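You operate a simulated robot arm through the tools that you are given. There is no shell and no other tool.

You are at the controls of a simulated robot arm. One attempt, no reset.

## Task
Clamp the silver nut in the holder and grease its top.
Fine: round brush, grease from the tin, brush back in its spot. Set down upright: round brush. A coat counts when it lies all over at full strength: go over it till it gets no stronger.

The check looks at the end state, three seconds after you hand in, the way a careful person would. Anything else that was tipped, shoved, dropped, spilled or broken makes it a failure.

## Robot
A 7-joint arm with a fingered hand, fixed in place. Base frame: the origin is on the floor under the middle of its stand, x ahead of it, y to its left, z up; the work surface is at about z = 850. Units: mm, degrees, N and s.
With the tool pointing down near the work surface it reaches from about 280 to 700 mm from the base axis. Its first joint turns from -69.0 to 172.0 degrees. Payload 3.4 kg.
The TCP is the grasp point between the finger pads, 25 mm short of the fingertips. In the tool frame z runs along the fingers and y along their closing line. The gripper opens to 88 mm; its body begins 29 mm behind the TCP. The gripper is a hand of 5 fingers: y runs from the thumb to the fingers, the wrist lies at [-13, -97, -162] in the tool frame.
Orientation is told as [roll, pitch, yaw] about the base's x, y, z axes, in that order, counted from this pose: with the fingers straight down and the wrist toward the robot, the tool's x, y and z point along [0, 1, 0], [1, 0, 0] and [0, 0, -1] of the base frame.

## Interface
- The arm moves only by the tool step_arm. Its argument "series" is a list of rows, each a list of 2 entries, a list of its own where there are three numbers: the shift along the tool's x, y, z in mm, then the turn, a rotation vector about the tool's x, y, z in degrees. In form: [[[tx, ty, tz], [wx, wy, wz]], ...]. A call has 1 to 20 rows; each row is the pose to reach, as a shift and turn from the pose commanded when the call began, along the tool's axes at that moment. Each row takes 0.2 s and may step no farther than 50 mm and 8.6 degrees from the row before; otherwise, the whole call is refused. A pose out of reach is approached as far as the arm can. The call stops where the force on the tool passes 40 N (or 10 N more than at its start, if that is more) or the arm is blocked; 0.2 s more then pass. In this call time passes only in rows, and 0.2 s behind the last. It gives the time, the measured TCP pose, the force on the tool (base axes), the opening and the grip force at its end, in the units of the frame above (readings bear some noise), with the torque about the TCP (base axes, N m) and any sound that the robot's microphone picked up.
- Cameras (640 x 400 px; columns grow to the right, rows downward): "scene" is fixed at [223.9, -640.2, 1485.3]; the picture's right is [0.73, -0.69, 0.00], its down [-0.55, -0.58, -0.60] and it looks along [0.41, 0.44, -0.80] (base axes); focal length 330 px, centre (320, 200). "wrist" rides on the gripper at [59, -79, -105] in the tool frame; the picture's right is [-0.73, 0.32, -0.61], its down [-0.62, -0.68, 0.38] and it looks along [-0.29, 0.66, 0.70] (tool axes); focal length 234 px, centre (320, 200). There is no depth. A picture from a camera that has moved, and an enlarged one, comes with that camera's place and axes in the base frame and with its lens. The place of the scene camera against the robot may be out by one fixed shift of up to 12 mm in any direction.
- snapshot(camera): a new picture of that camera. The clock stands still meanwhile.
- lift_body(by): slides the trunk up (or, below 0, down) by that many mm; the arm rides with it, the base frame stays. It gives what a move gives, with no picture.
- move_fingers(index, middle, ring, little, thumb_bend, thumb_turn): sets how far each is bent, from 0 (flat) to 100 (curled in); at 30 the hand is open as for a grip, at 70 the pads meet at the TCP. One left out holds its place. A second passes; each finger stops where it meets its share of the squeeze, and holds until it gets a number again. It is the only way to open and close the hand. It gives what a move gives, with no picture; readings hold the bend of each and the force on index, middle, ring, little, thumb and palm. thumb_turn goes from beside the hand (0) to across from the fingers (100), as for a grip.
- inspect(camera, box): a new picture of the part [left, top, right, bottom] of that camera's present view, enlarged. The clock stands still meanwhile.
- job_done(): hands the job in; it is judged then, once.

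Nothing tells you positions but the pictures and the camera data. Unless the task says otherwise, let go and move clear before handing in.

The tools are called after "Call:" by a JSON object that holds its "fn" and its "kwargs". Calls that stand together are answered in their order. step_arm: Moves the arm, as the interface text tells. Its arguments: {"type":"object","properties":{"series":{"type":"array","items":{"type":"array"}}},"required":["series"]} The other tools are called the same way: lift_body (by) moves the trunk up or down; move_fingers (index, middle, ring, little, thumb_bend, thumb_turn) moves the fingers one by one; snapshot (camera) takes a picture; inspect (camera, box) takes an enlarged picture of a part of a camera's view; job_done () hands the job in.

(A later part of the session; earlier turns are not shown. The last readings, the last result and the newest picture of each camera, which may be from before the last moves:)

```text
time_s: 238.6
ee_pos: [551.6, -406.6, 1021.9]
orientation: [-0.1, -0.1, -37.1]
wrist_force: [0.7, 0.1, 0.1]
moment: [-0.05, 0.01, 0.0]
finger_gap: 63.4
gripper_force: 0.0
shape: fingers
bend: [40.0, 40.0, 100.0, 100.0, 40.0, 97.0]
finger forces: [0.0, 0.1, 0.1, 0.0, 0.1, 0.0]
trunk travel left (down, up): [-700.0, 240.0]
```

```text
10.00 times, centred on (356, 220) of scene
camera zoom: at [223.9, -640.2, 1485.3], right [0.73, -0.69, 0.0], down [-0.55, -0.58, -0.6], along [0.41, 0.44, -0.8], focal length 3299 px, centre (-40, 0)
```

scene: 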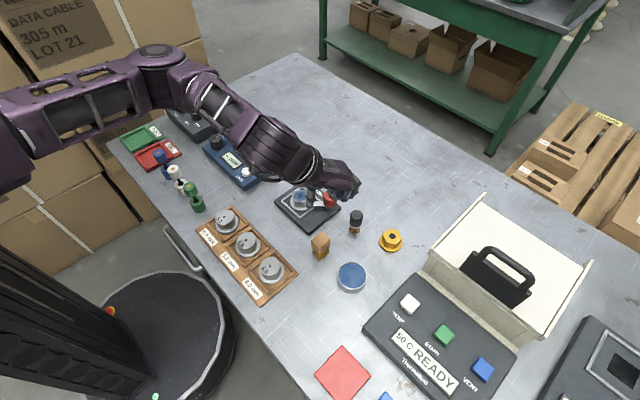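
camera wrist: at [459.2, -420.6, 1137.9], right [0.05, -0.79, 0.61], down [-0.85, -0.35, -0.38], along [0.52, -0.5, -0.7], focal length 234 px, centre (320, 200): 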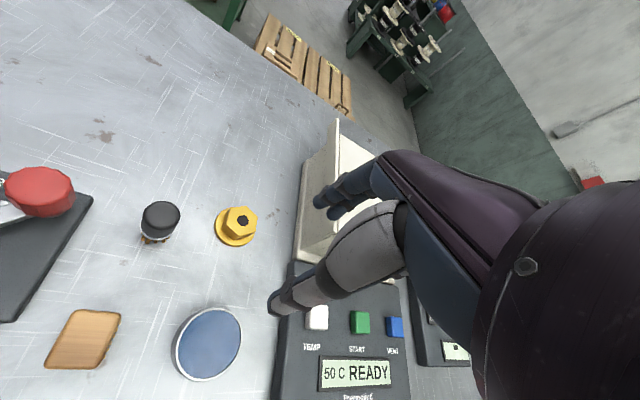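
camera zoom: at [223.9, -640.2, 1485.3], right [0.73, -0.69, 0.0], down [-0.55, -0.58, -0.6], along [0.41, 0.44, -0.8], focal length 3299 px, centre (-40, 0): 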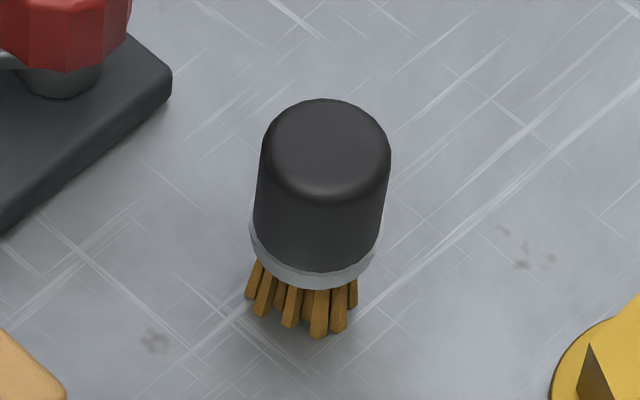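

The brush is where it should be. I'll align (about 5 mm sideways) and descend around its handle.

Call:
{"fn": "step_arm", "kwargs": {"series": [[[-4.8, 3.3, 30], [0, 0, 0]], [[-4.8, 3.3, 60], [0, 0, 0]], [[-4.8, 3.3, 90], [0, 0, 0]], [[-4.8, 3.3, 110], [0, 0, 0]], [[-4.8, 3.3, 122], [0, 0, 0]], [[-4.8, 3.3, 130], [0, 0, 0]]]}}

Call:
{"fn": "inspect", "kwargs": {"camera": "wrist", "box": [200, 160, 400, 340]}}

Call:
{"fn": "move_fingers", "kwargs": {"index": 57, "middle": 57, "thumb_bend": 57}}

Call:
{"fn": "move_fingers", "kwargs": {"index": 62, "middle": 62, "thumb_bend": 62}}

Call:
{"fn": "inspect", "kwargs": {"camera": "wrist", "box": [200, 160, 400, 340]}}

Call:
{"fn": "inspect", "kwargs": {"camera": "scene", "box": [320, 170, 400, 250]}}

```text
time_s: 240.0
ee_pos: [551.5, -412.4, 890.5]
orientation: [0.0, 0.1, -37.0]
wrist_force: [-0.1, -0.8, -0.1]
moment: [0.02, 0.0, -0.01]
finger_gap: 63.3
gripper_force: 0.0
shape: fingers
bend: [40.0, 40.0, 100.0, 100.0, 40.0, 97.0]
finger forces: [0.1, 0.0, 0.1, 0.0, 0.0, 0.0]
trunk travel left (down, up): [-700.0, 240.0]
```

```text
2.22 times, centred on (300, 250) of wrist
camera zoom: at [524.2, -318.9, 995.8], right [-0.18, -0.77, 0.61], down [-0.92, -0.09, -0.38], along [0.35, -0.63, -0.7], focal length 520 px, centre (364, 89)
```

zoom: 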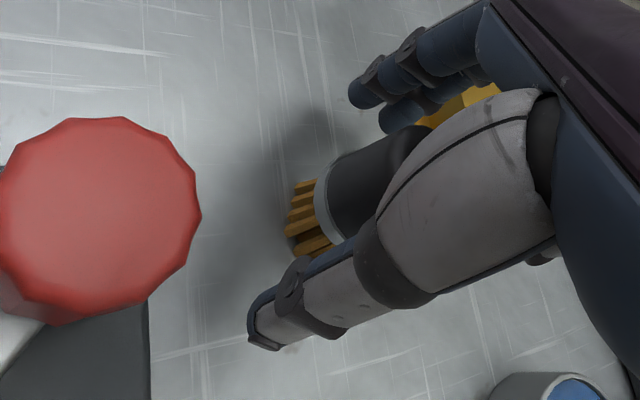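

```text
time_s: 241.0
ee_pos: [553.1, -411.9, 890.8]
orientation: [0.0, -0.1, -37.0]
wrist_force: [-0.1, -0.2, 0.2]
moment: [0.01, 0.0, 0.01]
finger_gap: 28.8
gripper_force: 0.1
shape: fingers
bend: [56.0, 56.0, 100.0, 100.0, 56.0, 99.0]
finger forces: [0.0, 0.1, 0.0, 0.0, 0.0, 0.1]
trunk travel left (down, up): [-700.0, 240.0]
```

```text
time_s: 242.0
ee_pos: [553.1, -411.6, 892.1]
orientation: [-0.1, 0.0, -37.1]
wrist_force: [0.9, 0.2, 0.4]
moment: [0.02, -0.04, 0.0]
finger_gap: 18.3
gripper_force: 1.6
shape: fingers
bend: [62.0, 60.0, 100.0, 100.0, 60.0, 99.0]
finger forces: [0.1, 1.2, 0.0, 0.0, 1.4, 0.0]
trunk travel left (down, up): [-700.0, 240.0]
```

```text
2.22 times, centred on (300, 250) of wrist
camera zoom: at [524.3, -318.7, 996.0], right [-0.18, -0.77, 0.61], down [-0.92, -0.09, -0.38], along [0.35, -0.63, -0.7], focal length 520 px, centre (364, 89)
```

zoom: 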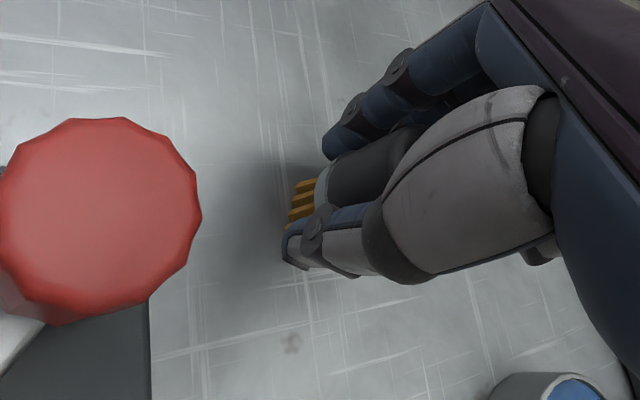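

```text
5.00 times, centred on (360, 210) of scene
camera zoom: at [223.9, -640.2, 1485.3], right [0.73, -0.69, 0.0], down [-0.55, -0.58, -0.6], along [0.41, 0.44, -0.8], focal length 1649 px, centre (120, 150)
```

zoom: 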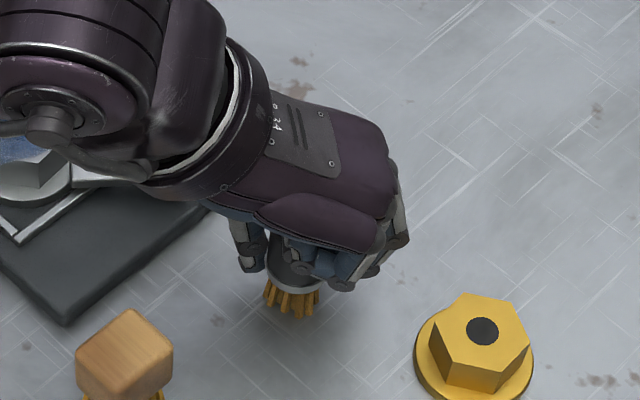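

The index has little contact, so the brush sits a bit off to one side. I'll open slightly, shift 3 mm and close again.

Call:
{"fn": "move_fingers", "kwargs": {"index": 55, "middle": 55, "thumb_bend": 55}}

Call:
{"fn": "step_arm", "kwargs": {"series": [[[-1.5, 0, 0], [0, 0, 0]], [[-3, 0, 0], [0, 0, 0]]]}}

Call:
{"fn": "move_fingers", "kwargs": {"index": 61, "middle": 61, "thumb_bend": 61}}

Call:
{"fn": "move_fingers", "kwargs": {"index": 66, "middle": 66, "thumb_bend": 66}}

Call:
{"fn": "inspect", "kwargs": {"camera": "scene", "box": [320, 170, 400, 250]}}

```text
time_s: 243.0
ee_pos: [552.9, -412.9, 891.2]
orientation: [-0.1, 0.0, -37.0]
wrist_force: [0.2, -0.3, 0.3]
moment: [0.01, 0.01, 0.0]
finger_gap: 29.9
gripper_force: 0.1
shape: fingers
bend: [55.0, 55.0, 100.0, 100.0, 55.0, 99.0]
finger forces: [0.0, 0.1, 0.0, 0.0, 0.1, 0.0]
trunk travel left (down, up): [-700.0, 240.0]
```

```text
time_s: 243.6
ee_pos: [552.5, -414.2, 892.1]
orientation: [0.0, 0.1, -36.9]
wrist_force: [-0.6, 0.6, -0.3]
moment: [-0.02, -0.01, 0.02]
finger_gap: 30.0
gripper_force: 0.1
shape: fingers
bend: [55.0, 55.0, 100.0, 100.0, 55.0, 99.0]
finger forces: [0.1, 0.1, 0.0, 0.0, 0.0, 0.0]
trunk travel left (down, up): [-700.0, 240.0]
```

```text
time_s: 244.6
ee_pos: [551.3, -414.6, 891.9]
orientation: [0.0, 0.0, -37.0]
wrist_force: [1.0, -0.1, 0.4]
moment: [0.0, 0.02, 0.01]
finger_gap: 20.3
gripper_force: 1.8
shape: fingers
bend: [60.0, 60.0, 100.0, 100.0, 59.0, 99.0]
finger forces: [0.4, 0.8, 0.0, 0.0, 1.1, 0.0]
trunk travel left (down, up): [-700.0, 240.0]
```

```text
time_s: 245.6
ee_pos: [553.0, -414.2, 892.1]
orientation: [0.0, 0.1, -37.0]
wrist_force: [0.2, -0.4, 0.4]
moment: [-0.02, -0.02, 0.01]
finger_gap: 17.8
gripper_force: 4.6
shape: fingers
bend: [62.0, 62.0, 100.0, 100.0, 60.0, 99.0]
finger forces: [1.8, 2.8, 0.1, 0.0, 4.4, 0.0]
trunk travel left (down, up): [-700.0, 240.0]
```

```text
5.00 times, centred on (360, 210) of scene
camera zoom: at [223.9, -640.2, 1485.3], right [0.73, -0.69, 0.0], down [-0.55, -0.58, -0.6], along [0.41, 0.44, -0.8], focal length 1649 px, centre (120, 150)
```

zoom: 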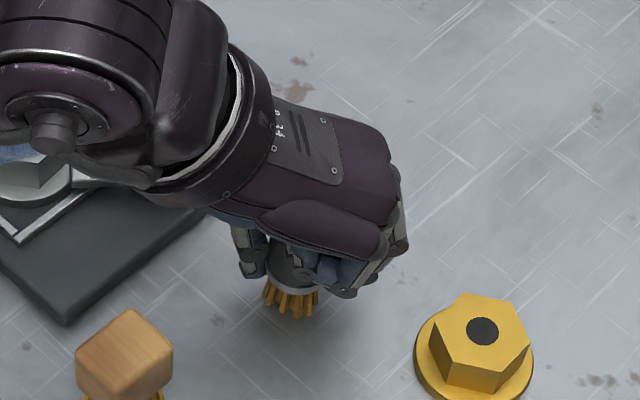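

A balanced grip now. I'll lift and carry it to the tin for one light dip.

Call:
{"fn": "move_fingers", "kwargs": {"index": 68, "middle": 68, "thumb_bend": 68}}

Call:
{"fn": "step_arm", "kwargs": {"series": [[[0, 0, -10], [0, 0, 0]], [[0, 0, -40], [0, 0, 0]], [[0, 0, -70], [0, 0, 0]], [[-19.8, -4.9, -70], [0, 0, 0]], [[-39.6, -9.9, -70], [0, 0, 0]], [[-59.4, -14.8, -70], [0, 0, 0]], [[-79.2, -19.7, -70], [0, 0, 0]], [[-99, -24.7, -70], [0, 0, 0]], [[-118.8, -29.6, -70], [0, 0, 0]], [[-118.8, -29.6, -40], [0, 0, 0]], [[-118.8, -29.6, -24], [0, 0, 0]]]}}

Call:
{"fn": "inspect", "kwargs": {"camera": "wrist", "box": [200, 160, 400, 340]}}

Call:
{"fn": "inspect", "kwargs": {"camera": "scene", "box": [300, 210, 400, 310]}}

```text
time_s: 246.6
ee_pos: [551.8, -414.7, 891.3]
orientation: [0.0, 0.0, -37.1]
wrist_force: [0.5, 0.4, -0.4]
moment: [0.0, 0.02, 0.01]
finger_gap: 17.5
gripper_force: 6.1
shape: fingers
bend: [63.0, 63.0, 100.0, 100.0, 60.0, 99.0]
finger forces: [2.4, 3.7, 0.0, 0.1, 6.0, 0.0]
trunk travel left (down, up): [-700.0, 240.0]
```

```text
time_s: 249.0
ee_pos: [454.7, -489.5, 914.6]
orientation: [0.0, 0.0, -37.1]
wrist_force: [0.1, 0.5, -0.1]
moment: [0.01, -0.02, 0.0]
finger_gap: 17.0
gripper_force: 5.6
shape: fingers
bend: [63.0, 63.0, 100.0, 100.0, 60.0, 99.0]
finger forces: [2.4, 3.6, 0.1, 0.0, 5.8, 0.1]
trunk travel left (down, up): [-700.0, 240.0]
```

```text
2.22 times, centred on (300, 250) of wrist
camera zoom: at [426.5, -396.7, 1018.9], right [-0.18, -0.77, 0.61], down [-0.92, -0.09, -0.38], along [0.35, -0.63, -0.7], focal length 520 px, centre (364, 89)
```

zoom: 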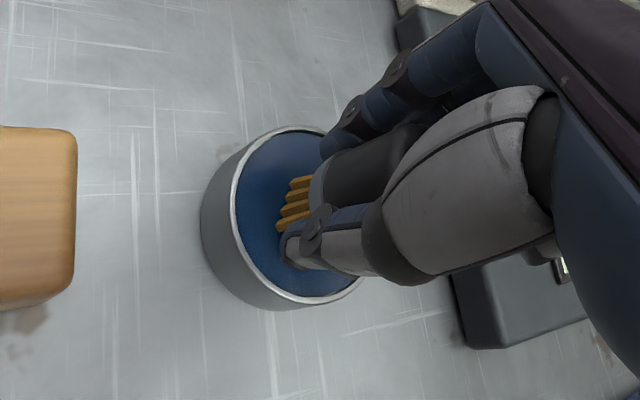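

```text
4.00 times, centred on (350, 260) of scene
camera zoom: at [223.9, -640.2, 1485.3], right [0.73, -0.69, 0.0], down [-0.55, -0.58, -0.6], along [0.41, 0.44, -0.8], focal length 1320 px, centre (200, -40)
```

zoom: 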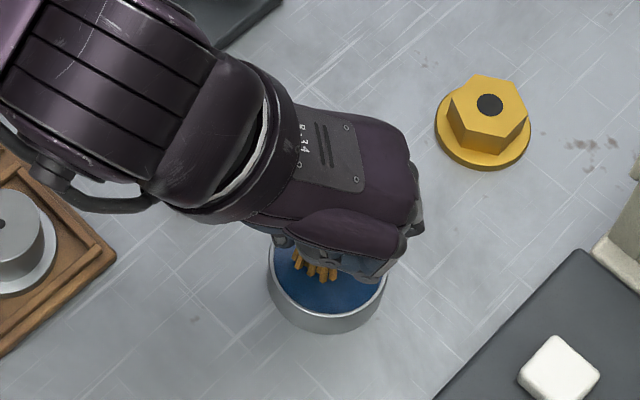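

Right above the grease; dipping lightly now.

Call:
{"fn": "step_arm", "kwargs": {"series": [[[0, 0, 1], [0, 0, 0]], [[0, 0, 2], [0, 0, 0]]]}}

Call:
{"fn": "step_arm", "kwargs": {"series": [[[0, 0, 1], [0, 0, 0]]]}}

Call:
{"fn": "step_arm", "kwargs": {"series": [[[0, 0, 1], [0, 0, 0]]]}}

```text
time_s: 249.6
ee_pos: [456.3, -490.4, 913.5]
orientation: [0.0, 0.0, -36.9]
wrist_force: [0.1, 0.1, 0.6]
moment: [-0.06, -0.02, 0.03]
finger_gap: 17.2
gripper_force: 5.7
shape: fingers
bend: [63.0, 64.0, 100.0, 100.0, 60.0, 99.0]
finger forces: [2.3, 3.6, 0.1, 0.0, 5.8, 0.0]
trunk travel left (down, up): [-700.0, 240.0]
```

```text
time_s: 250.0
ee_pos: [456.7, -491.6, 914.4]
orientation: [0.1, -0.1, -37.1]
wrist_force: [0.1, 0.1, 3.1]
moment: [0.0, -0.02, -0.02]
finger_gap: 16.8
gripper_force: 6.4
shape: fingers
bend: [64.0, 64.0, 100.0, 100.0, 60.0, 99.0]
finger forces: [2.4, 3.9, 0.0, 0.0, 6.4, 0.0]
trunk travel left (down, up): [-700.0, 240.0]
```

```text
time_s: 250.4
ee_pos: [456.3, -490.5, 911.8]
orientation: [0.0, 0.0, -37.0]
wrist_force: [0.7, 0.2, 5.3]
moment: [-0.02, -0.05, 0.03]
finger_gap: 17.0
gripper_force: 6.6
shape: fingers
bend: [64.0, 64.0, 100.0, 100.0, 61.0, 99.0]
finger forces: [2.7, 4.3, 0.0, 0.0, 6.2, 0.0]
trunk travel left (down, up): [-700.0, 240.0]
```

Dipped with about 5 N. Lifting and carrying the brush back to the nut.

Call:
{"fn": "step_arm", "kwargs": {"series": [[[0, 0, -5], [0, 0, 0]], [[0, 0, -25], [0, 0, 0]], [[0, 0, -62], [0, 0, 0]], [[19.6, -9, -62], [0, 0, -6.7]], [[39.2, -17.9, -62], [0, 0, -13.4]], [[58.8, -26.9, -62], [0, 0, -20.1]], [[78.4, -35.8, -62], [0, 0, -26.8]], [[98, -44.8, -62], [0, 0, -33.5]], [[117.7, -53.7, -62], [0, 0, -40.2]], [[137.3, -62.7, -62], [0, 0, -46.9]], [[156.9, -71.6, -62], [0, 0, -53.6]], [[176.5, -80.6, -62], [0, 0, -60.3]], [[196.1, -89.5, -62], [0, 0, -67]]]}}

Call:
{"fn": "step_arm", "kwargs": {"series": [[[0, 0, 15], [0, 0, 0]], [[0, 0, 30], [0, 0, 0]], [[0, 0, 38], [0, 0, 0]]]}}

Call:
{"fn": "inspect", "kwargs": {"camera": "scene", "box": [282, 172, 322, 212]}}

Call:
{"fn": "inspect", "kwargs": {"camera": "wrist", "box": [220, 180, 360, 320]}}

```text
time_s: 253.2
ee_pos: [505.0, -280.2, 974.5]
orientation: [0.0, 0.1, 30.1]
wrist_force: [0.6, 0.9, -0.7]
moment: [0.04, 0.0, -0.02]
finger_gap: 16.9
gripper_force: 5.9
shape: fingers
bend: [64.0, 64.0, 100.0, 100.0, 61.0, 99.0]
finger forces: [2.5, 3.6, 0.1, 0.0, 5.6, 0.1]
trunk travel left (down, up): [-700.0, 240.0]
```

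```text
time_s: 254.0
ee_pos: [504.3, -282.8, 936.2]
orientation: [0.0, -0.1, 30.0]
wrist_force: [0.0, -0.7, -1.3]
moment: [0.03, -0.01, 0.0]
finger_gap: 16.6
gripper_force: 6.1
shape: fingers
bend: [64.0, 64.0, 100.0, 100.0, 61.0, 99.0]
finger forces: [2.4, 3.6, 0.0, 0.0, 5.5, 0.0]
trunk travel left (down, up): [-700.0, 240.0]
```

```text
10.00 times, centred on (302, 192) of scene
camera zoom: at [223.9, -640.2, 1485.3], right [0.73, -0.69, 0.0], down [-0.55, -0.58, -0.6], along [0.41, 0.44, -0.8], focal length 3299 px, centre (500, 280)
```

zoom: 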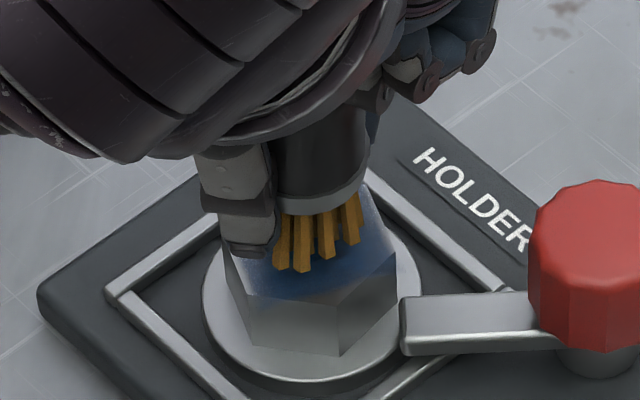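

```text
2.86 times, centred on (290, 250) of wrist
camera zoom: at [405.1, -271.5, 1039.0], right [0.64, -0.47, 0.61], down [-0.28, -0.88, -0.38], along [0.71, 0.08, -0.7], focal length 669 px, centre (406, 57)
```

zoom: 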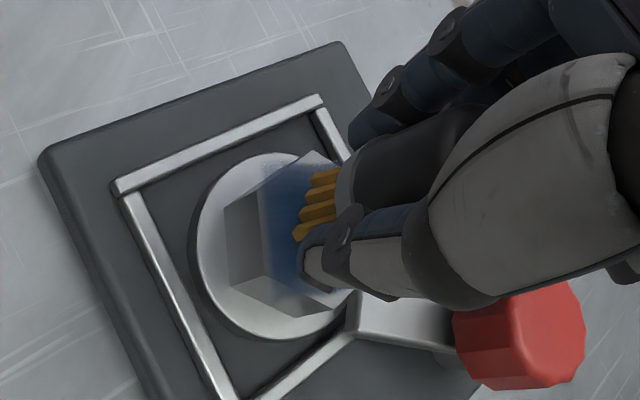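

Slightly right of centre; correcting 3 mm and lowering to contact.

Call:
{"fn": "step_arm", "kwargs": {"series": [[[2.9, -0.9, 2], [0, 0, 0]], [[2.9, -0.9, 4], [0, 0, 0]]]}}

Call:
{"fn": "step_arm", "kwargs": {"series": [[[0, 0, 1], [0, 0, 0]]]}}

Call:
{"fn": "step_arm", "kwargs": {"series": [[[0, 0, 1], [0, 0, 0]]]}}

Call:
{"fn": "inspect", "kwargs": {"camera": "scene", "box": [282, 172, 322, 212]}}

```text
time_s: 254.6
ee_pos: [500.7, -279.4, 930.0]
orientation: [0.1, 0.1, 29.9]
wrist_force: [1.1, 0.1, 0.1]
moment: [-0.02, -0.02, 0.03]
finger_gap: 16.6
gripper_force: 5.8
shape: fingers
bend: [64.0, 64.0, 100.0, 100.0, 61.0, 99.0]
finger forces: [2.5, 3.6, 0.1, 0.1, 5.5, 0.1]
trunk travel left (down, up): [-700.0, 240.0]
```

```text
time_s: 255.0
ee_pos: [501.1, -278.2, 929.6]
orientation: [-0.1, -0.1, 30.1]
wrist_force: [0.1, 0.8, -0.8]
moment: [-0.01, 0.0, 0.0]
finger_gap: 16.7
gripper_force: 5.6
shape: fingers
bend: [64.0, 64.0, 100.0, 100.0, 61.0, 99.0]
finger forces: [2.3, 3.5, 0.1, 0.1, 5.5, 0.1]
trunk travel left (down, up): [-700.0, 240.0]
```

```text
time_s: 255.4
ee_pos: [501.7, -279.2, 929.5]
orientation: [0.0, -0.1, 30.0]
wrist_force: [0.4, -0.1, 1.1]
moment: [-0.02, -0.02, -0.01]
finger_gap: 16.6
gripper_force: 6.3
shape: fingers
bend: [64.0, 64.0, 100.0, 100.0, 61.0, 99.0]
finger forces: [2.4, 3.8, 0.0, 0.1, 5.7, 0.0]
trunk travel left (down, up): [-700.0, 240.0]
```

```text
10.00 times, centred on (302, 192) of scene
camera zoom: at [223.9, -640.2, 1485.3], right [0.73, -0.69, 0.0], down [-0.55, -0.58, -0.6], along [0.41, 0.44, -0.8], focal length 3299 px, centre (500, 280)
```

zoom: 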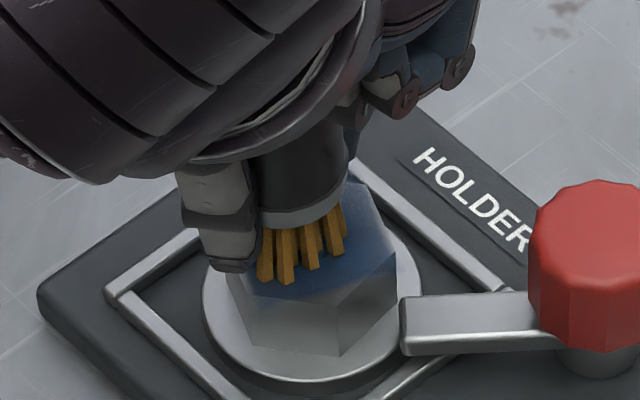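

Light centred contact. I'll run the full raster once more, slowly and evenly, with about 2-3 N.

Call:
{"fn": "step_arm", "kwargs": {"series": [[[6, -5, 0.6], [0, 0, 0]], [[12.7, -9.7, 0.6], [0, 0, 0]], [[7.8, -16.1, 0.6], [0, 0, 0]], [[3, -22.4, 0.6], [0, 0, 0]], [[7.8, -16.1, 0.6], [0, 0, 0]], [[12.7, -9.7, 0.6], [0, 0, 0]], [[17.6, -3.4, 0.6], [0, 0, 0]], [[22.4, 3, 0.6], [0, 0, 0]], [[19.3, 5.4, 0.6], [0, 0, 0]], [[14.4, -1, 0.6], [0, 0, 0]], [[9.5, -7.3, 0.6], [0, 0, 0]], [[4.7, -13.7, 0.6], [0, 0, 0]], [[-0.2, -20, 0.6], [0, 0, 0]], [[-3.3, -17.6, 0.6], [0, 0, 0]], [[1.5, -11.2, 0.6], [0, 0, 0]], [[6.4, -4.9, 0.6], [0, 0, 0]], [[11.2, 1.5, 0.6], [0, 0, 0]], [[16.1, 7.8, 0.6], [0, 0, 0]]]}}

Call:
{"fn": "step_arm", "kwargs": {"series": [[[-3.2, 2.5, 0], [0, 0, 0]], [[-8, -3.9, 0], [0, 0, 0]], [[-12.9, -10.2, 0], [0, 0, 0]], [[-17.8, -16.6, 0], [0, 0, 0]], [[-22.6, -22.9, 0], [0, 0, 0]], [[-25.8, -20.5, 0], [0, 0, 0]], [[-21, -14.2, 0], [0, 0, 0]], [[-16.1, -7.8, 0], [0, 0, 0]], [[-11.2, -1.4, 0], [0, 0, 0]], [[-6.4, 4.9, 0], [0, 0, 0]], [[-9.6, 7.3, 0], [0, 0, 0]], [[-14.4, 1, 0], [0, 0, 0]], [[-19.3, -5.4, 0], [0, 0, 0]], [[-24.2, -11.7, 0], [0, 0, 0]], [[-29, -18.1, 0], [0, 0, 0]]]}}

Call:
{"fn": "step_arm", "kwargs": {"series": [[[-3.2, 2.5, 0], [0, 0, 0]], [[1.7, 8.8, 0], [0, 0, 0]], [[6.5, 15.2, 0], [0, 0, 0]], [[11.4, 21.5, 0], [0, 0, 0]], [[16.2, 27.9, 0], [0, 0, 0]], [[13.1, 30.3, 0], [0, 0, 0]], [[8.2, 24, 0], [0, 0, 0]], [[3.4, 17.6, 0], [0, 0, 0]], [[-1.5, 11.3, 0], [0, 0, 0]], [[-5.1, 6.5, 0], [0, 0, 0]], [[-7.1, 10.5, 0], [0, 0, 0]], [[-4.7, 13.7, 0], [0, 0, 0]], [[0.2, 20, 0], [0, 0, 0]], [[5.1, 26.4, 0], [0, 0, 0]], [[9.9, 32.7, 0], [0, 0, 0]]]}}

Call:
{"fn": "step_arm", "kwargs": {"series": [[[1.5, -11, 0], [0, 0, 0]], [[3, -22.4, 0], [0, 0, 0]]]}}

Call:
{"fn": "inspect", "kwargs": {"camera": "scene", "box": [282, 172, 322, 212]}}

```text
time_s: 259.2
ee_pos: [497.7, -259.9, 928.3]
orientation: [-0.1, 0.0, 30.0]
wrist_force: [0.3, -0.8, 3.2]
moment: [-0.07, -0.01, -0.02]
finger_gap: 16.3
gripper_force: 6.5
shape: fingers
bend: [64.0, 64.0, 100.0, 100.0, 61.0, 99.0]
finger forces: [2.3, 4.1, 0.0, 0.0, 6.4, 0.0]
trunk travel left (down, up): [-700.0, 240.0]
```

```text
time_s: 262.4
ee_pos: [497.7, -296.2, 928.3]
orientation: [0.0, -0.1, 30.1]
wrist_force: [0.3, 0.2, 1.5]
moment: [0.01, -0.04, -0.04]
finger_gap: 16.1
gripper_force: 6.6
shape: fingers
bend: [64.0, 64.0, 100.0, 100.0, 61.0, 99.0]
finger forces: [2.7, 4.1, 0.0, 0.0, 5.6, 0.1]
trunk travel left (down, up): [-700.0, 240.0]
```

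```text
time_s: 265.6
ee_pos: [522.1, -270.5, 928.9]
orientation: [0.0, 0.0, 30.0]
wrist_force: [0.9, -0.7, 1.4]
moment: [-0.02, -0.02, 0.0]
finger_gap: 15.7
gripper_force: 5.9
shape: fingers
bend: [64.0, 64.0, 100.0, 100.0, 61.0, 99.0]
finger forces: [2.4, 3.6, 0.0, 0.0, 6.2, 0.0]
trunk travel left (down, up): [-700.0, 240.0]
```

```text
time_s: 266.2
ee_pos: [500.7, -277.5, 928.0]
orientation: [0.0, -0.1, 30.0]
wrist_force: [0.9, -0.6, 2.0]
moment: [-0.01, -0.05, -0.01]
finger_gap: 16.2
gripper_force: 6.3
shape: fingers
bend: [64.0, 64.0, 100.0, 100.0, 61.0, 99.0]
finger forces: [2.8, 4.1, 0.0, 0.0, 5.7, 0.0]
trunk travel left (down, up): [-700.0, 240.0]
```

```text
10.00 times, centred on (302, 192) of scene
camera zoom: at [223.9, -640.2, 1485.3], right [0.73, -0.69, 0.0], down [-0.55, -0.58, -0.6], along [0.41, 0.44, -0.8], focal length 3299 px, centre (500, 280)
```

zoom: 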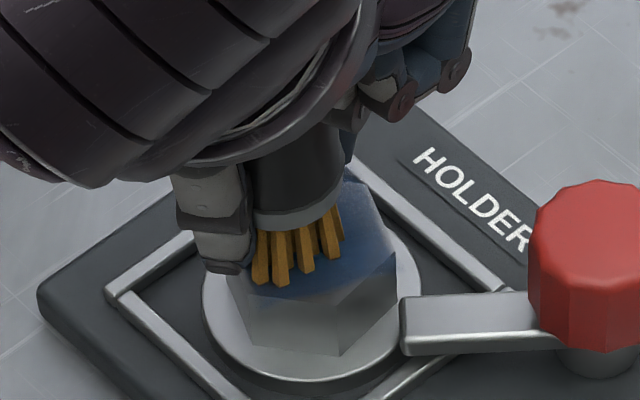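

Contact held throughout with a steady grip. I'll add a crossing raster, then lift and compare.

Call:
{"fn": "step_arm", "kwargs": {"series": [[[7, 4, 0], [0, 0, 0]], [[15, 4, 0], [0, 0, 0]], [[21.8, 2.2, 0], [0, 0, 0]], [[15.5, 7, 0], [0, 0, 0]], [[9.1, 11.9, 0], [0, 0, 0]], [[2.8, 16.8, 0], [0, 0, 0]], [[-3.6, 21.6, 0], [0, 0, 0]], [[-6.6, 17.6, 0], [0, 0, 0]], [[-0.3, 12.8, 0], [0, 0, 0]], [[6.1, 7.9, 0], [0, 0, 0]], [[12.4, 3, 0], [0, 0, 0]], [[18.8, -1.8, 0], [0, 0, 0]], [[15.7, -5.7, 0], [0, 0, 0]], [[9.4, -0.9, 0], [0, 0, 0]], [[3, 4, 0], [0, 0, 0]], [[-3.3, 8.9, 0], [0, 0, 0]], [[-9.7, 13.7, 0], [0, 0, 0]]]}}

Call:
{"fn": "step_arm", "kwargs": {"series": [[[-3, -4, 0], [0, 0, 0]], [[3.3, -8.8, 0], [0, 0, 0]], [[9.7, -13.7, 0], [0, 0, 0]], [[16.1, -18.6, 0], [0, 0, 0]], [[22.4, -23.4, 0], [0, 0, 0]], [[19.4, -27.4, 0], [0, 0, 0]], [[13, -22.6, 0], [0, 0, 0]], [[6.7, -17.7, 0], [0, 0, 0]], [[0.3, -12.8, 0], [0, 0, 0]], [[-6, -8, 0], [0, 0, 0]], [[-9.1, -11.9, 0], [0, 0, 0]], [[-2.7, -16.7, 0], [0, 0, 0]], [[3.6, -21.6, 0], [0, 0, 0]], [[10, -26.5, 0], [0, 0, 0]], [[16.3, -31.3, 0], [0, 0, 0]]]}}

Call:
{"fn": "step_arm", "kwargs": {"series": [[[-3, -4, 0], [0, 0, 0]], [[-9.4, 0.8, 0], [0, 0, 0]], [[-15.7, 5.7, 0], [0, 0, 0]], [[-22.1, 10.6, 0], [0, 0, 0]], [[-26.8, 14.2, 0], [0, 0, 0]], [[-16, 16, 0], [0, 0, 0]], [[-6.6, 17.6, 0], [0, 0, 0]], [[-6.6, 17.6, -5], [0, 0, 0]], [[-6.6, 17.6, -25], [0, 0, 0]], [[-6.6, 17.6, -50], [0, 0, 0]]]}}

Call:
{"fn": "inspect", "kwargs": {"camera": "scene", "box": [292, 186, 312, 204]}}

Call:
{"fn": "inspect", "kwargs": {"camera": "wrist", "box": [230, 210, 330, 310]}}

```text
time_s: 269.8
ee_pos: [517.9, -280.7, 928.1]
orientation: [0.0, 0.0, 30.0]
wrist_force: [-0.3, 0.1, 0.8]
moment: [0.04, 0.01, 0.0]
finger_gap: 15.9
gripper_force: 6.0
shape: fingers
bend: [64.0, 64.0, 100.0, 100.0, 61.0, 99.0]
finger forces: [2.5, 3.7, 0.1, 0.0, 6.1, 0.1]
trunk travel left (down, up): [-700.0, 240.0]
```

```text
time_s: 273.0
ee_pos: [480.5, -282.2, 928.1]
orientation: [0.0, -0.1, 30.0]
wrist_force: [-0.1, 0.6, 3.4]
moment: [-0.04, -0.01, 0.01]
finger_gap: 15.6
gripper_force: 5.7
shape: fingers
bend: [64.0, 64.0, 100.0, 100.0, 61.0, 99.0]
finger forces: [2.2, 4.3, 0.1, 0.1, 5.9, 0.0]
trunk travel left (down, up): [-700.0, 240.0]
```

```text
time_s: 275.2
ee_pos: [502.3, -278.9, 979.5]
orientation: [0.0, -0.1, 30.0]
wrist_force: [0.7, -0.4, -0.2]
moment: [0.02, 0.03, 0.0]
finger_gap: 16.0
gripper_force: 5.5
shape: fingers
bend: [64.0, 64.0, 100.0, 100.0, 61.0, 99.0]
finger forces: [2.3, 3.7, 0.0, 0.1, 5.7, 0.0]
trunk travel left (down, up): [-700.0, 240.0]
```

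```text
16.00 times, centred on (302, 195) of scene
camera zoom: at [223.9, -640.2, 1485.3], right [0.73, -0.69, 0.0], down [-0.55, -0.58, -0.6], along [0.41, 0.44, -0.8], focal length 5278 px, centre (608, 280)
```

zoom: 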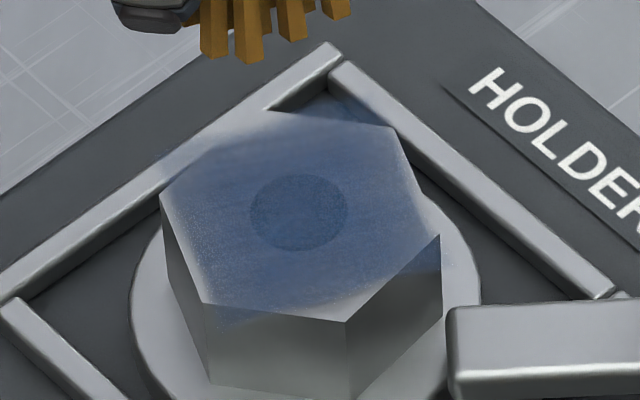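

```text
4.00 times, centred on (280, 260) of wrist
camera zoom: at [402.6, -268.7, 1084.0], right [0.64, -0.47, 0.61], down [-0.28, -0.88, -0.38], along [0.71, 0.08, -0.7], focal length 937 px, centre (480, -40)
```

zoom: 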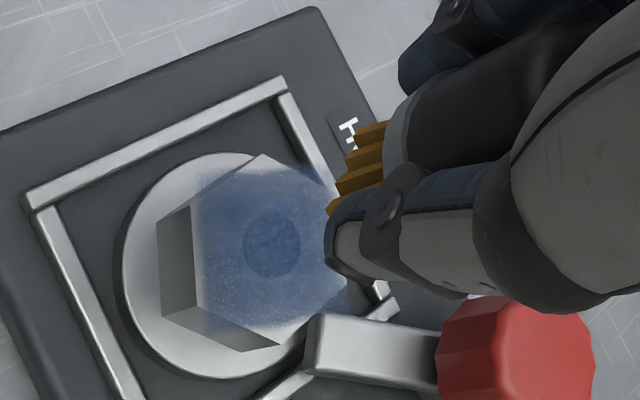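

The coat looks identical to before this pass, in both views, so it is at full strength. I'll return the brush to its home spot.

Call:
{"fn": "step_arm", "kwargs": {"series": [[[-14.2, -2.4, 0], [0, 0, 6.7]], [[-28.4, -4.7, 0], [0, 0, 13.4]], [[-42.7, -7.1, 0], [0, 0, 20.1]], [[-56.9, -9.4, 0], [0, 0, 26.8]], [[-71.1, -11.8, 0], [0, 0, 33.5]], [[-85.3, -14.1, 0], [0, 0, 40.2]], [[-99.5, -16.5, 0], [0, 0, 46.9]], [[-113.8, -18.8, 0], [0, 0, 53.6]], [[-128, -21.2, 0], [0, 0, 60.3]], [[-142.2, -23.5, 0], [0, 0, 67]]]}}

Call:
{"fn": "step_arm", "kwargs": {"series": [[[0, 0, 20], [0, 0, 0]], [[0, 0, 45], [0, 0, 0]], [[0, 0, 65], [0, 0, 0]], [[0, 0, 78], [0, 0, 0]], [[0, 0, 83], [0, 0, 0]]]}}

Call:
{"fn": "inspect", "kwargs": {"camera": "scene", "box": [320, 170, 400, 250]}}

Call:
{"fn": "inspect", "kwargs": {"camera": "wrist", "box": [200, 160, 400, 340]}}

```text
time_s: 277.4
ee_pos: [550.8, -414.2, 978.5]
orientation: [0.0, 0.1, -37.2]
wrist_force: [0.4, 1.1, -0.3]
moment: [0.0, 0.02, -0.01]
finger_gap: 15.7
gripper_force: 6.1
shape: fingers
bend: [64.0, 64.0, 100.0, 100.0, 61.0, 99.0]
finger forces: [2.2, 3.8, 0.0, 0.0, 5.6, 0.1]
trunk travel left (down, up): [-700.0, 240.0]
```

```text
time_s: 278.6
ee_pos: [551.1, -412.0, 894.9]
orientation: [0.1, 0.0, -37.1]
wrist_force: [-0.6, -0.5, -0.2]
moment: [-0.02, 0.01, 0.01]
finger_gap: 15.8
gripper_force: 5.8
shape: fingers
bend: [64.0, 64.0, 100.0, 100.0, 61.0, 99.0]
finger forces: [2.2, 3.7, 0.0, 0.1, 5.5, 0.0]
trunk travel left (down, up): [-700.0, 240.0]
```

```text
5.00 times, centred on (360, 210) of scene
camera zoom: at [223.9, -640.2, 1485.3], right [0.73, -0.69, 0.0], down [-0.55, -0.58, -0.6], along [0.41, 0.44, -0.8], focal length 1649 px, centre (120, 150)
```

zoom: 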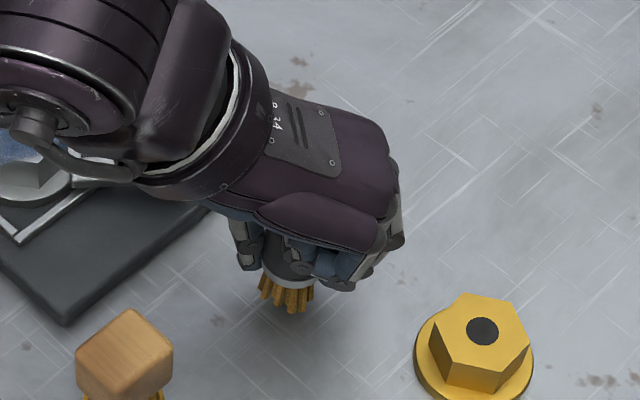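

```text
2.22 times, centred on (300, 250) of wrist
camera zoom: at [522.7, -319.9, 999.2], right [-0.18, -0.77, 0.61], down [-0.92, -0.09, -0.38], along [0.35, -0.63, -0.7], focal length 520 px, centre (364, 89)
```

zoom: 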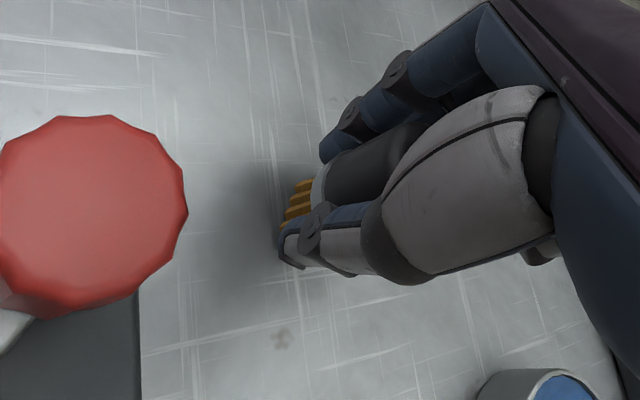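

It's about 3 mm off its home; I'll correct that and lower to the bench.

Call:
{"fn": "step_arm", "kwargs": {"series": [[[1, 3.1, 0], [0, 0, 0]], [[1, 3.1, 2], [0, 0, 0]]]}}

Call:
{"fn": "step_arm", "kwargs": {"series": [[[0, 0, 1], [0, 0, 0]]]}}

Call:
{"fn": "step_arm", "kwargs": {"series": [[[0, 0, 1], [0, 0, 0]]]}}

Call:
{"fn": "step_arm", "kwargs": {"series": [[[0, 0, 1], [0, 0, 0]]]}}

Call:
{"fn": "inspect", "kwargs": {"camera": "scene", "box": [320, 170, 400, 250]}}

```text
time_s: 279.2
ee_pos: [555.0, -413.8, 893.9]
orientation: [0.1, 0.1, -37.0]
wrist_force: [0.2, 0.8, -0.4]
moment: [0.03, 0.01, -0.01]
finger_gap: 15.5
gripper_force: 5.5
shape: fingers
bend: [64.0, 64.0, 100.0, 100.0, 61.0, 99.0]
finger forces: [2.2, 3.7, 0.0, 0.1, 5.5, 0.0]
trunk travel left (down, up): [-700.0, 240.0]
```

```text
time_s: 279.6
ee_pos: [554.2, -415.8, 891.8]
orientation: [0.0, -0.1, -37.0]
wrist_force: [-0.2, -0.1, 0.5]
moment: [0.0, 0.0, -0.01]
finger_gap: 15.7
gripper_force: 5.7
shape: fingers
bend: [64.0, 64.0, 100.0, 100.0, 61.0, 99.0]
finger forces: [2.2, 3.6, 0.1, 0.0, 5.5, 0.0]
trunk travel left (down, up): [-700.0, 240.0]
```

```text
time_s: 280.0
ee_pos: [554.9, -417.5, 893.6]
orientation: [0.0, 0.0, -37.1]
wrist_force: [0.0, -0.2, -0.6]
moment: [0.02, 0.05, -0.02]
finger_gap: 15.8
gripper_force: 6.3
shape: fingers
bend: [64.0, 64.0, 100.0, 100.0, 61.0, 99.0]
finger forces: [2.2, 3.7, 0.1, 0.0, 5.5, 0.0]
trunk travel left (down, up): [-700.0, 240.0]
```

```text
time_s: 280.4
ee_pos: [553.4, -415.2, 890.2]
orientation: [0.1, 0.0, -37.1]
wrist_force: [-0.2, 0.4, -0.9]
moment: [0.01, 0.06, -0.01]
finger_gap: 15.7
gripper_force: 6.1
shape: fingers
bend: [64.0, 64.0, 100.0, 100.0, 61.0, 99.0]
finger forces: [2.2, 3.7, 0.1, 0.0, 5.5, 0.0]
trunk travel left (down, up): [-700.0, 240.0]
```

```text
5.00 times, centred on (360, 210) of scene
camera zoom: at [223.9, -640.2, 1485.3], right [0.73, -0.69, 0.0], down [-0.55, -0.58, -0.6], along [0.41, 0.44, -0.8], focal length 1649 px, centre (120, 150)
```

zoom: 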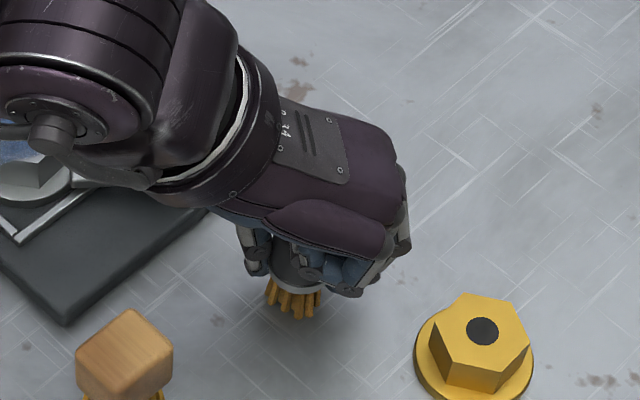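

Nearly down; continuing in single millimetres.

Call:
{"fn": "step_arm", "kwargs": {"series": [[[0, 0, 1], [0, 0, 0]]]}}

Call:
{"fn": "step_arm", "kwargs": {"series": [[[0, 0, 1], [0, 0, 0]]]}}

Call:
{"fn": "step_arm", "kwargs": {"series": [[[0, 0, 0.7], [0, 0, 0]]]}}

Call:
{"fn": "inspect", "kwargs": {"camera": "scene", "box": [320, 170, 400, 250]}}

```text
time_s: 280.8
ee_pos: [553.4, -415.4, 890.4]
orientation: [0.2, -0.1, -37.0]
wrist_force: [1.1, -0.5, 1.1]
moment: [0.0, 0.01, 0.01]
finger_gap: 15.9
gripper_force: 5.2
shape: fingers
bend: [64.0, 64.0, 100.0, 100.0, 61.0, 99.0]
finger forces: [2.3, 3.8, 0.0, 0.0, 5.5, 0.0]
trunk travel left (down, up): [-700.0, 240.0]
```

```text
time_s: 281.2
ee_pos: [554.1, -416.7, 889.7]
orientation: [0.0, -0.1, -36.9]
wrist_force: [-0.1, -0.7, 3.3]
moment: [-0.02, 0.02, -0.02]
finger_gap: 15.7
gripper_force: 6.1
shape: fingers
bend: [64.0, 64.0, 100.0, 100.0, 61.0, 99.0]
finger forces: [2.3, 3.6, 0.0, 0.0, 5.7, 0.1]
trunk travel left (down, up): [-700.0, 240.0]
```

```text
time_s: 281.6
ee_pos: [554.2, -415.1, 889.5]
orientation: [0.1, -0.3, -37.1]
wrist_force: [-0.6, -0.2, 6.8]
moment: [-0.02, 0.02, 0.03]
finger_gap: 15.6
gripper_force: 8.4
shape: fingers
bend: [64.0, 64.0, 100.0, 100.0, 61.0, 99.0]
finger forces: [2.4, 3.8, 4.4, 0.1, 5.8, 0.0]
trunk travel left (down, up): [-700.0, 240.0]
```

```text
5.00 times, centred on (360, 210) of scene
camera zoom: at [223.9, -640.2, 1485.3], right [0.73, -0.69, 0.0], down [-0.55, -0.58, -0.6], along [0.41, 0.44, -0.8], focal length 1649 px, centre (120, 150)
```

zoom: 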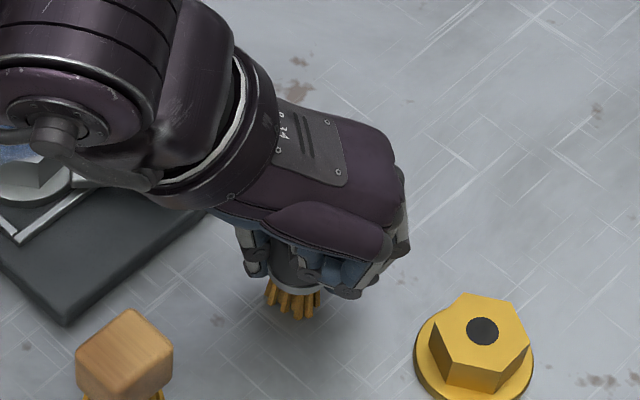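

Standing on the bench right on its spot. Easing off the press and releasing in stages.

Call:
{"fn": "step_arm", "kwargs": {"series": [[[0, 0, -0.8], [0, 0, 0]]]}}

Call:
{"fn": "move_fingers", "kwargs": {"index": 60, "middle": 60, "thumb_bend": 59}}

Call:
{"fn": "move_fingers", "kwargs": {"index": 54, "middle": 54, "thumb_bend": 53}}

Call:
{"fn": "move_fingers", "kwargs": {"index": 38, "middle": 38, "thumb_bend": 38}}

Call:
{"fn": "step_arm", "kwargs": {"series": [[[0, 0, -10], [0, 0, 0]], [[0, 0, -30], [0, 0, 0]], [[0, 0, -60], [0, 0, 0]], [[0, 0, -100], [0, 0, 0]], [[0, 0, -140], [0, 0, 0]]]}}

Call:
{"fn": "inspect", "kwargs": {"camera": "scene", "box": [332, 200, 380, 240]}}

Call:
{"fn": "snapshot", "kwargs": {"camera": "scene"}}

```text
time_s: 282.0
ee_pos: [554.6, -414.5, 888.2]
orientation: [0.0, -0.1, -37.0]
wrist_force: [-0.2, -1.7, 5.0]
moment: [-0.05, 0.0, -0.01]
finger_gap: 15.3
gripper_force: 8.5
shape: fingers
bend: [64.0, 64.0, 100.0, 100.0, 61.0, 99.0]
finger forces: [2.2, 3.9, 4.0, 0.1, 5.8, 0.1]
trunk travel left (down, up): [-700.0, 240.0]
```

```text
time_s: 283.0
ee_pos: [554.1, -415.5, 889.6]
orientation: [0.0, 0.1, -37.0]
wrist_force: [-0.9, -0.4, 3.6]
moment: [0.02, 0.04, -0.03]
finger_gap: 21.6
gripper_force: 3.4
shape: fingers
bend: [60.0, 60.0, 100.0, 100.0, 58.0, 98.0]
finger forces: [0.0, 0.0, 4.5, 0.1, 1.2, 0.1]
trunk travel left (down, up): [-700.0, 240.0]
```

```text
time_s: 284.0
ee_pos: [554.3, -415.5, 888.4]
orientation: [0.0, 0.0, -37.1]
wrist_force: [0.0, -0.1, 0.9]
moment: [-0.01, -0.05, -0.01]
finger_gap: 33.5
gripper_force: 0.0
shape: fingers
bend: [54.0, 54.0, 100.0, 100.0, 53.0, 98.0]
finger forces: [0.0, 0.0, 0.0, 0.1, 0.0, 0.0]
trunk travel left (down, up): [-700.0, 240.0]
```

```text
time_s: 285.0
ee_pos: [554.7, -415.3, 888.6]
orientation: [-0.1, 0.1, -37.0]
wrist_force: [0.0, -0.3, 0.1]
moment: [0.02, 0.03, 0.03]
finger_gap: 67.5
gripper_force: 0.0
shape: fingers
bend: [38.0, 38.0, 100.0, 100.0, 38.0, 97.0]
finger forces: [0.1, 0.0, 0.1, 0.0, 0.0, 0.0]
trunk travel left (down, up): [-700.0, 240.0]
```

```text
time_s: 286.2
ee_pos: [555.4, -413.2, 1026.9]
orientation: [0.0, 0.0, -37.0]
wrist_force: [0.7, -0.7, 0.6]
moment: [0.01, -0.01, 0.0]
finger_gap: 67.8
gripper_force: 0.0
shape: fingers
bend: [38.0, 38.0, 100.0, 100.0, 38.0, 97.0]
finger forces: [0.0, 0.0, 0.0, 0.1, 0.0, 0.1]
trunk travel left (down, up): [-700.0, 240.0]
```

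```text
10.00 times, centred on (356, 220) of scene
camera zoom: at [223.9, -640.2, 1485.3], right [0.73, -0.69, 0.0], down [-0.55, -0.58, -0.6], along [0.41, 0.44, -0.8], focal length 3299 px, centre (-40, 0)
```

zoom: 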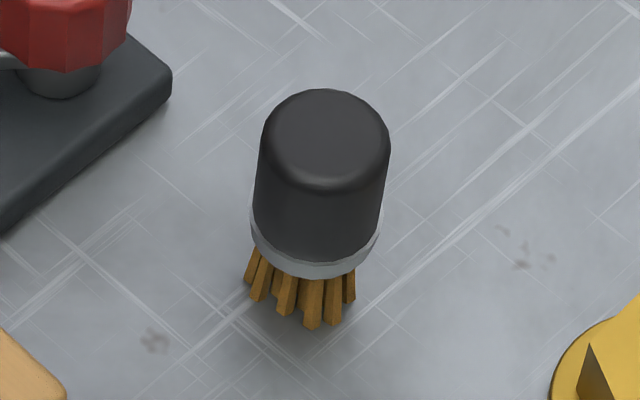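

```text
taken
```

scene: 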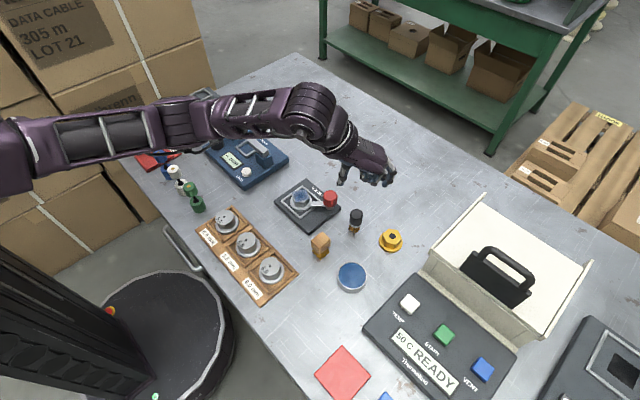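

The round brush is back exactly as in the first picture, upright. Now an unobstructed look at the nut, holder and the rest.

Call:
{"fn": "inspect", "kwargs": {"camera": "scene", "box": [292, 186, 312, 204]}}

Call:
{"fn": "inspect", "kwargs": {"camera": "scene", "box": [270, 172, 350, 236]}}

Call:
{"fn": "snapshot", "kwargs": {"camera": "wrist"}}

```text
16.00 times, centred on (302, 195) of scene
camera zoom: at [223.9, -640.2, 1485.3], right [0.73, -0.69, 0.0], down [-0.55, -0.58, -0.6], along [0.41, 0.44, -0.8], focal length 5278 px, centre (608, 280)
```

zoom: 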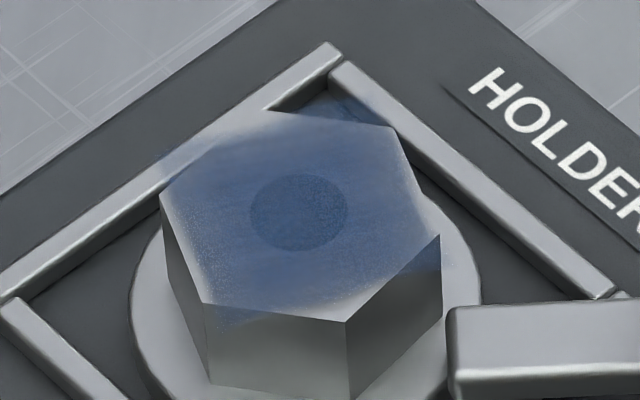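

```text
6.25 times, centred on (310, 204) of scene
camera zoom: at [223.9, -640.2, 1485.3], right [0.73, -0.69, 0.0], down [-0.55, -0.58, -0.6], along [0.41, 0.44, -0.8], focal length 2062 px, centre (382, 175)
```

zoom: 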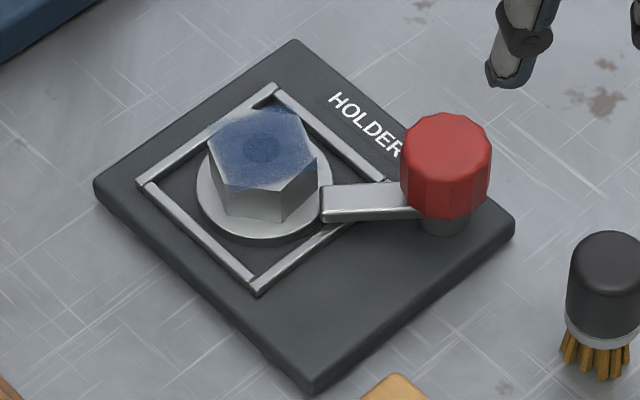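

```text
taken
camera wrist: at [526.0, -320.0, 1131.9], right [-0.18, -0.77, 0.61], down [-0.92, -0.09, -0.38], along [0.35, -0.63, -0.7], focal length 234 px, centre (320, 200)
```

wrist: 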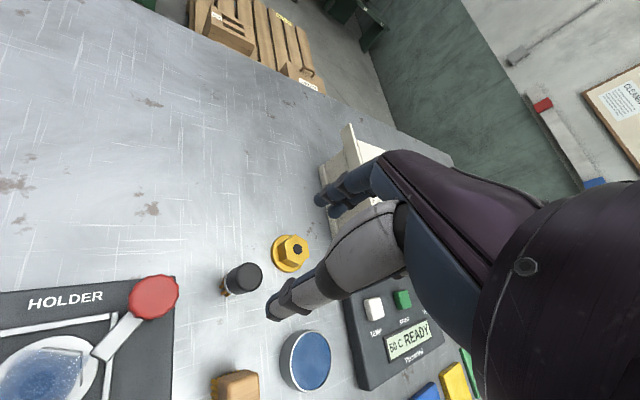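

Everything looks in place. The lever stopped about 40° round; to be sure it is fully home I'll gently nudge the arm further in its closing direction with one fingertip and see whether it moves at all.

Call:
{"fn": "move_fingers", "kwargs": {"index": 60, "middle": 100, "ring": 100, "little": 100, "thumb_bend": 0, "thumb_turn": 98}}

Call:
{"fn": "step_arm", "kwargs": {"series": [[[11, -35, 5], [0, 0, 1]], [[22, -70, 10], [0, 0, 2]], [[32.7, -104.1, 27], [0, 0, 2.5]]]}}

Call:
{"fn": "snapshot", "kwargs": {"camera": "wrist"}}

Call:
{"fn": "inspect", "kwargs": {"camera": "scene", "box": [260, 120, 380, 240]}}

```text
time_s: 287.2
ee_pos: [555.2, -413.6, 1027.7]
orientation: [-0.1, 0.1, -36.9]
wrist_force: [0.6, 0.1, -0.5]
moment: [-0.01, 0.02, 0.03]
finger_gap: 68.5
gripper_force: 0.2
shape: fingers
bend: [60.0, 100.0, 100.0, 100.0, 0.0, 93.0]
finger forces: [0.0, 0.1, 0.0, 0.0, 0.1, 0.1]
trunk travel left (down, up): [-700.0, 240.0]
```

```text
time_s: 288.0
ee_pos: [499.9, -345.7, 993.6]
orientation: [0.2, -0.2, -39.9]
wrist_force: [0.1, -0.5, 0.8]
moment: [0.03, -0.03, -0.04]
finger_gap: 69.1
gripper_force: 0.1
shape: fingers
bend: [60.0, 100.0, 100.0, 100.0, 0.0, 93.0]
finger forces: [0.1, 0.1, 0.0, 0.1, 0.1, 0.1]
out of reach, approached as far as the arm can: row 3
trunk travel left (down, up): [-700.0, 240.0]
```

```text
taken
camera wrist: at [476.4, -250.6, 1098.0], right [-0.22, -0.76, 0.61], down [-0.92, -0.04, -0.38], along [0.32, -0.64, -0.7], focal length 234 px, centre (320, 200)
```

wrist: 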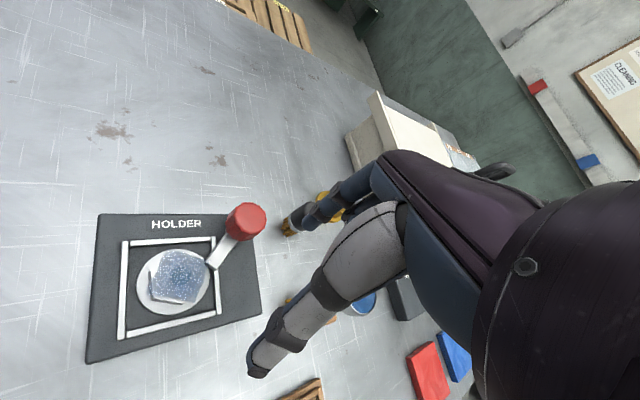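

```text
3.33 times, centred on (320, 180) of scene
camera zoom: at [223.9, -640.2, 1485.3], right [0.73, -0.69, 0.0], down [-0.55, -0.58, -0.6], along [0.41, 0.44, -0.8], focal length 1100 px, centre (320, 267)
```

zoom: 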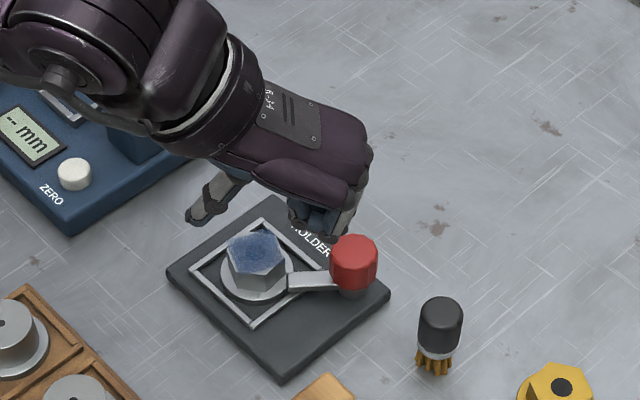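

The arm paused slightly short of target. From here I have a good view of the coat and lever; let me zoom in.

Call:
{"fn": "inspect", "kwargs": {"camera": "wrist", "box": [130, 220, 270, 320]}}

Call:
{"fn": "inspect", "kwargs": {"camera": "wrist", "box": [140, 235, 220, 315]}}

```text
4.00 times, centred on (200, 270) of wrist
camera zoom: at [476.4, -250.6, 1098.0], right [-0.22, -0.76, 0.61], down [-0.92, -0.04, -0.38], along [0.32, -0.64, -0.7], focal length 937 px, centre (800, -80)
```

zoom: 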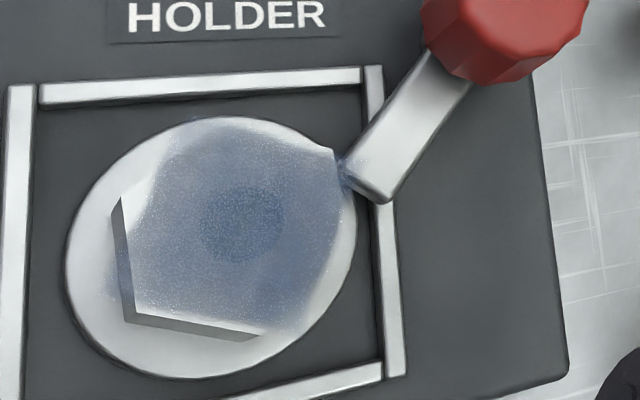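

```text
5.00 times, centred on (180, 275) of wrist
camera zoom: at [476.4, -250.6, 1098.0], right [-0.22, -0.76, 0.61], down [-0.92, -0.04, -0.38], along [0.32, -0.64, -0.7], focal length 1171 px, centre (1020, -175)
```

zoom: 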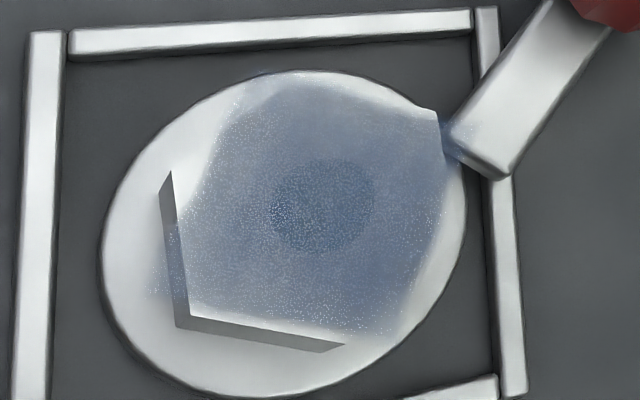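

The coat's border on the nut's -x/+y side still fades a little more than on the others. Before one more targeted pass, I'll finish the lever check; first let me see where the arm settles.

Call:
{"fn": "step_arm", "kwargs": {"series": [[[0, 0, 0], [0, 0, 0]], [[0, 0, 0], [0, 0, 0]]]}}

```text
time_s: 288.6
ee_pos: [501.3, -343.9, 994.8]
orientation: [-0.1, -0.2, -39.6]
wrist_force: [0.2, 0.3, -0.3]
moment: [0.0, 0.02, 0.01]
finger_gap: 68.7
gripper_force: 0.1
shape: fingers
bend: [60.0, 100.0, 100.0, 100.0, 0.0, 93.0]
finger forces: [0.0, 0.0, 0.1, 0.0, 0.0, 0.1]
trunk travel left (down, up): [-700.0, 240.0]
```

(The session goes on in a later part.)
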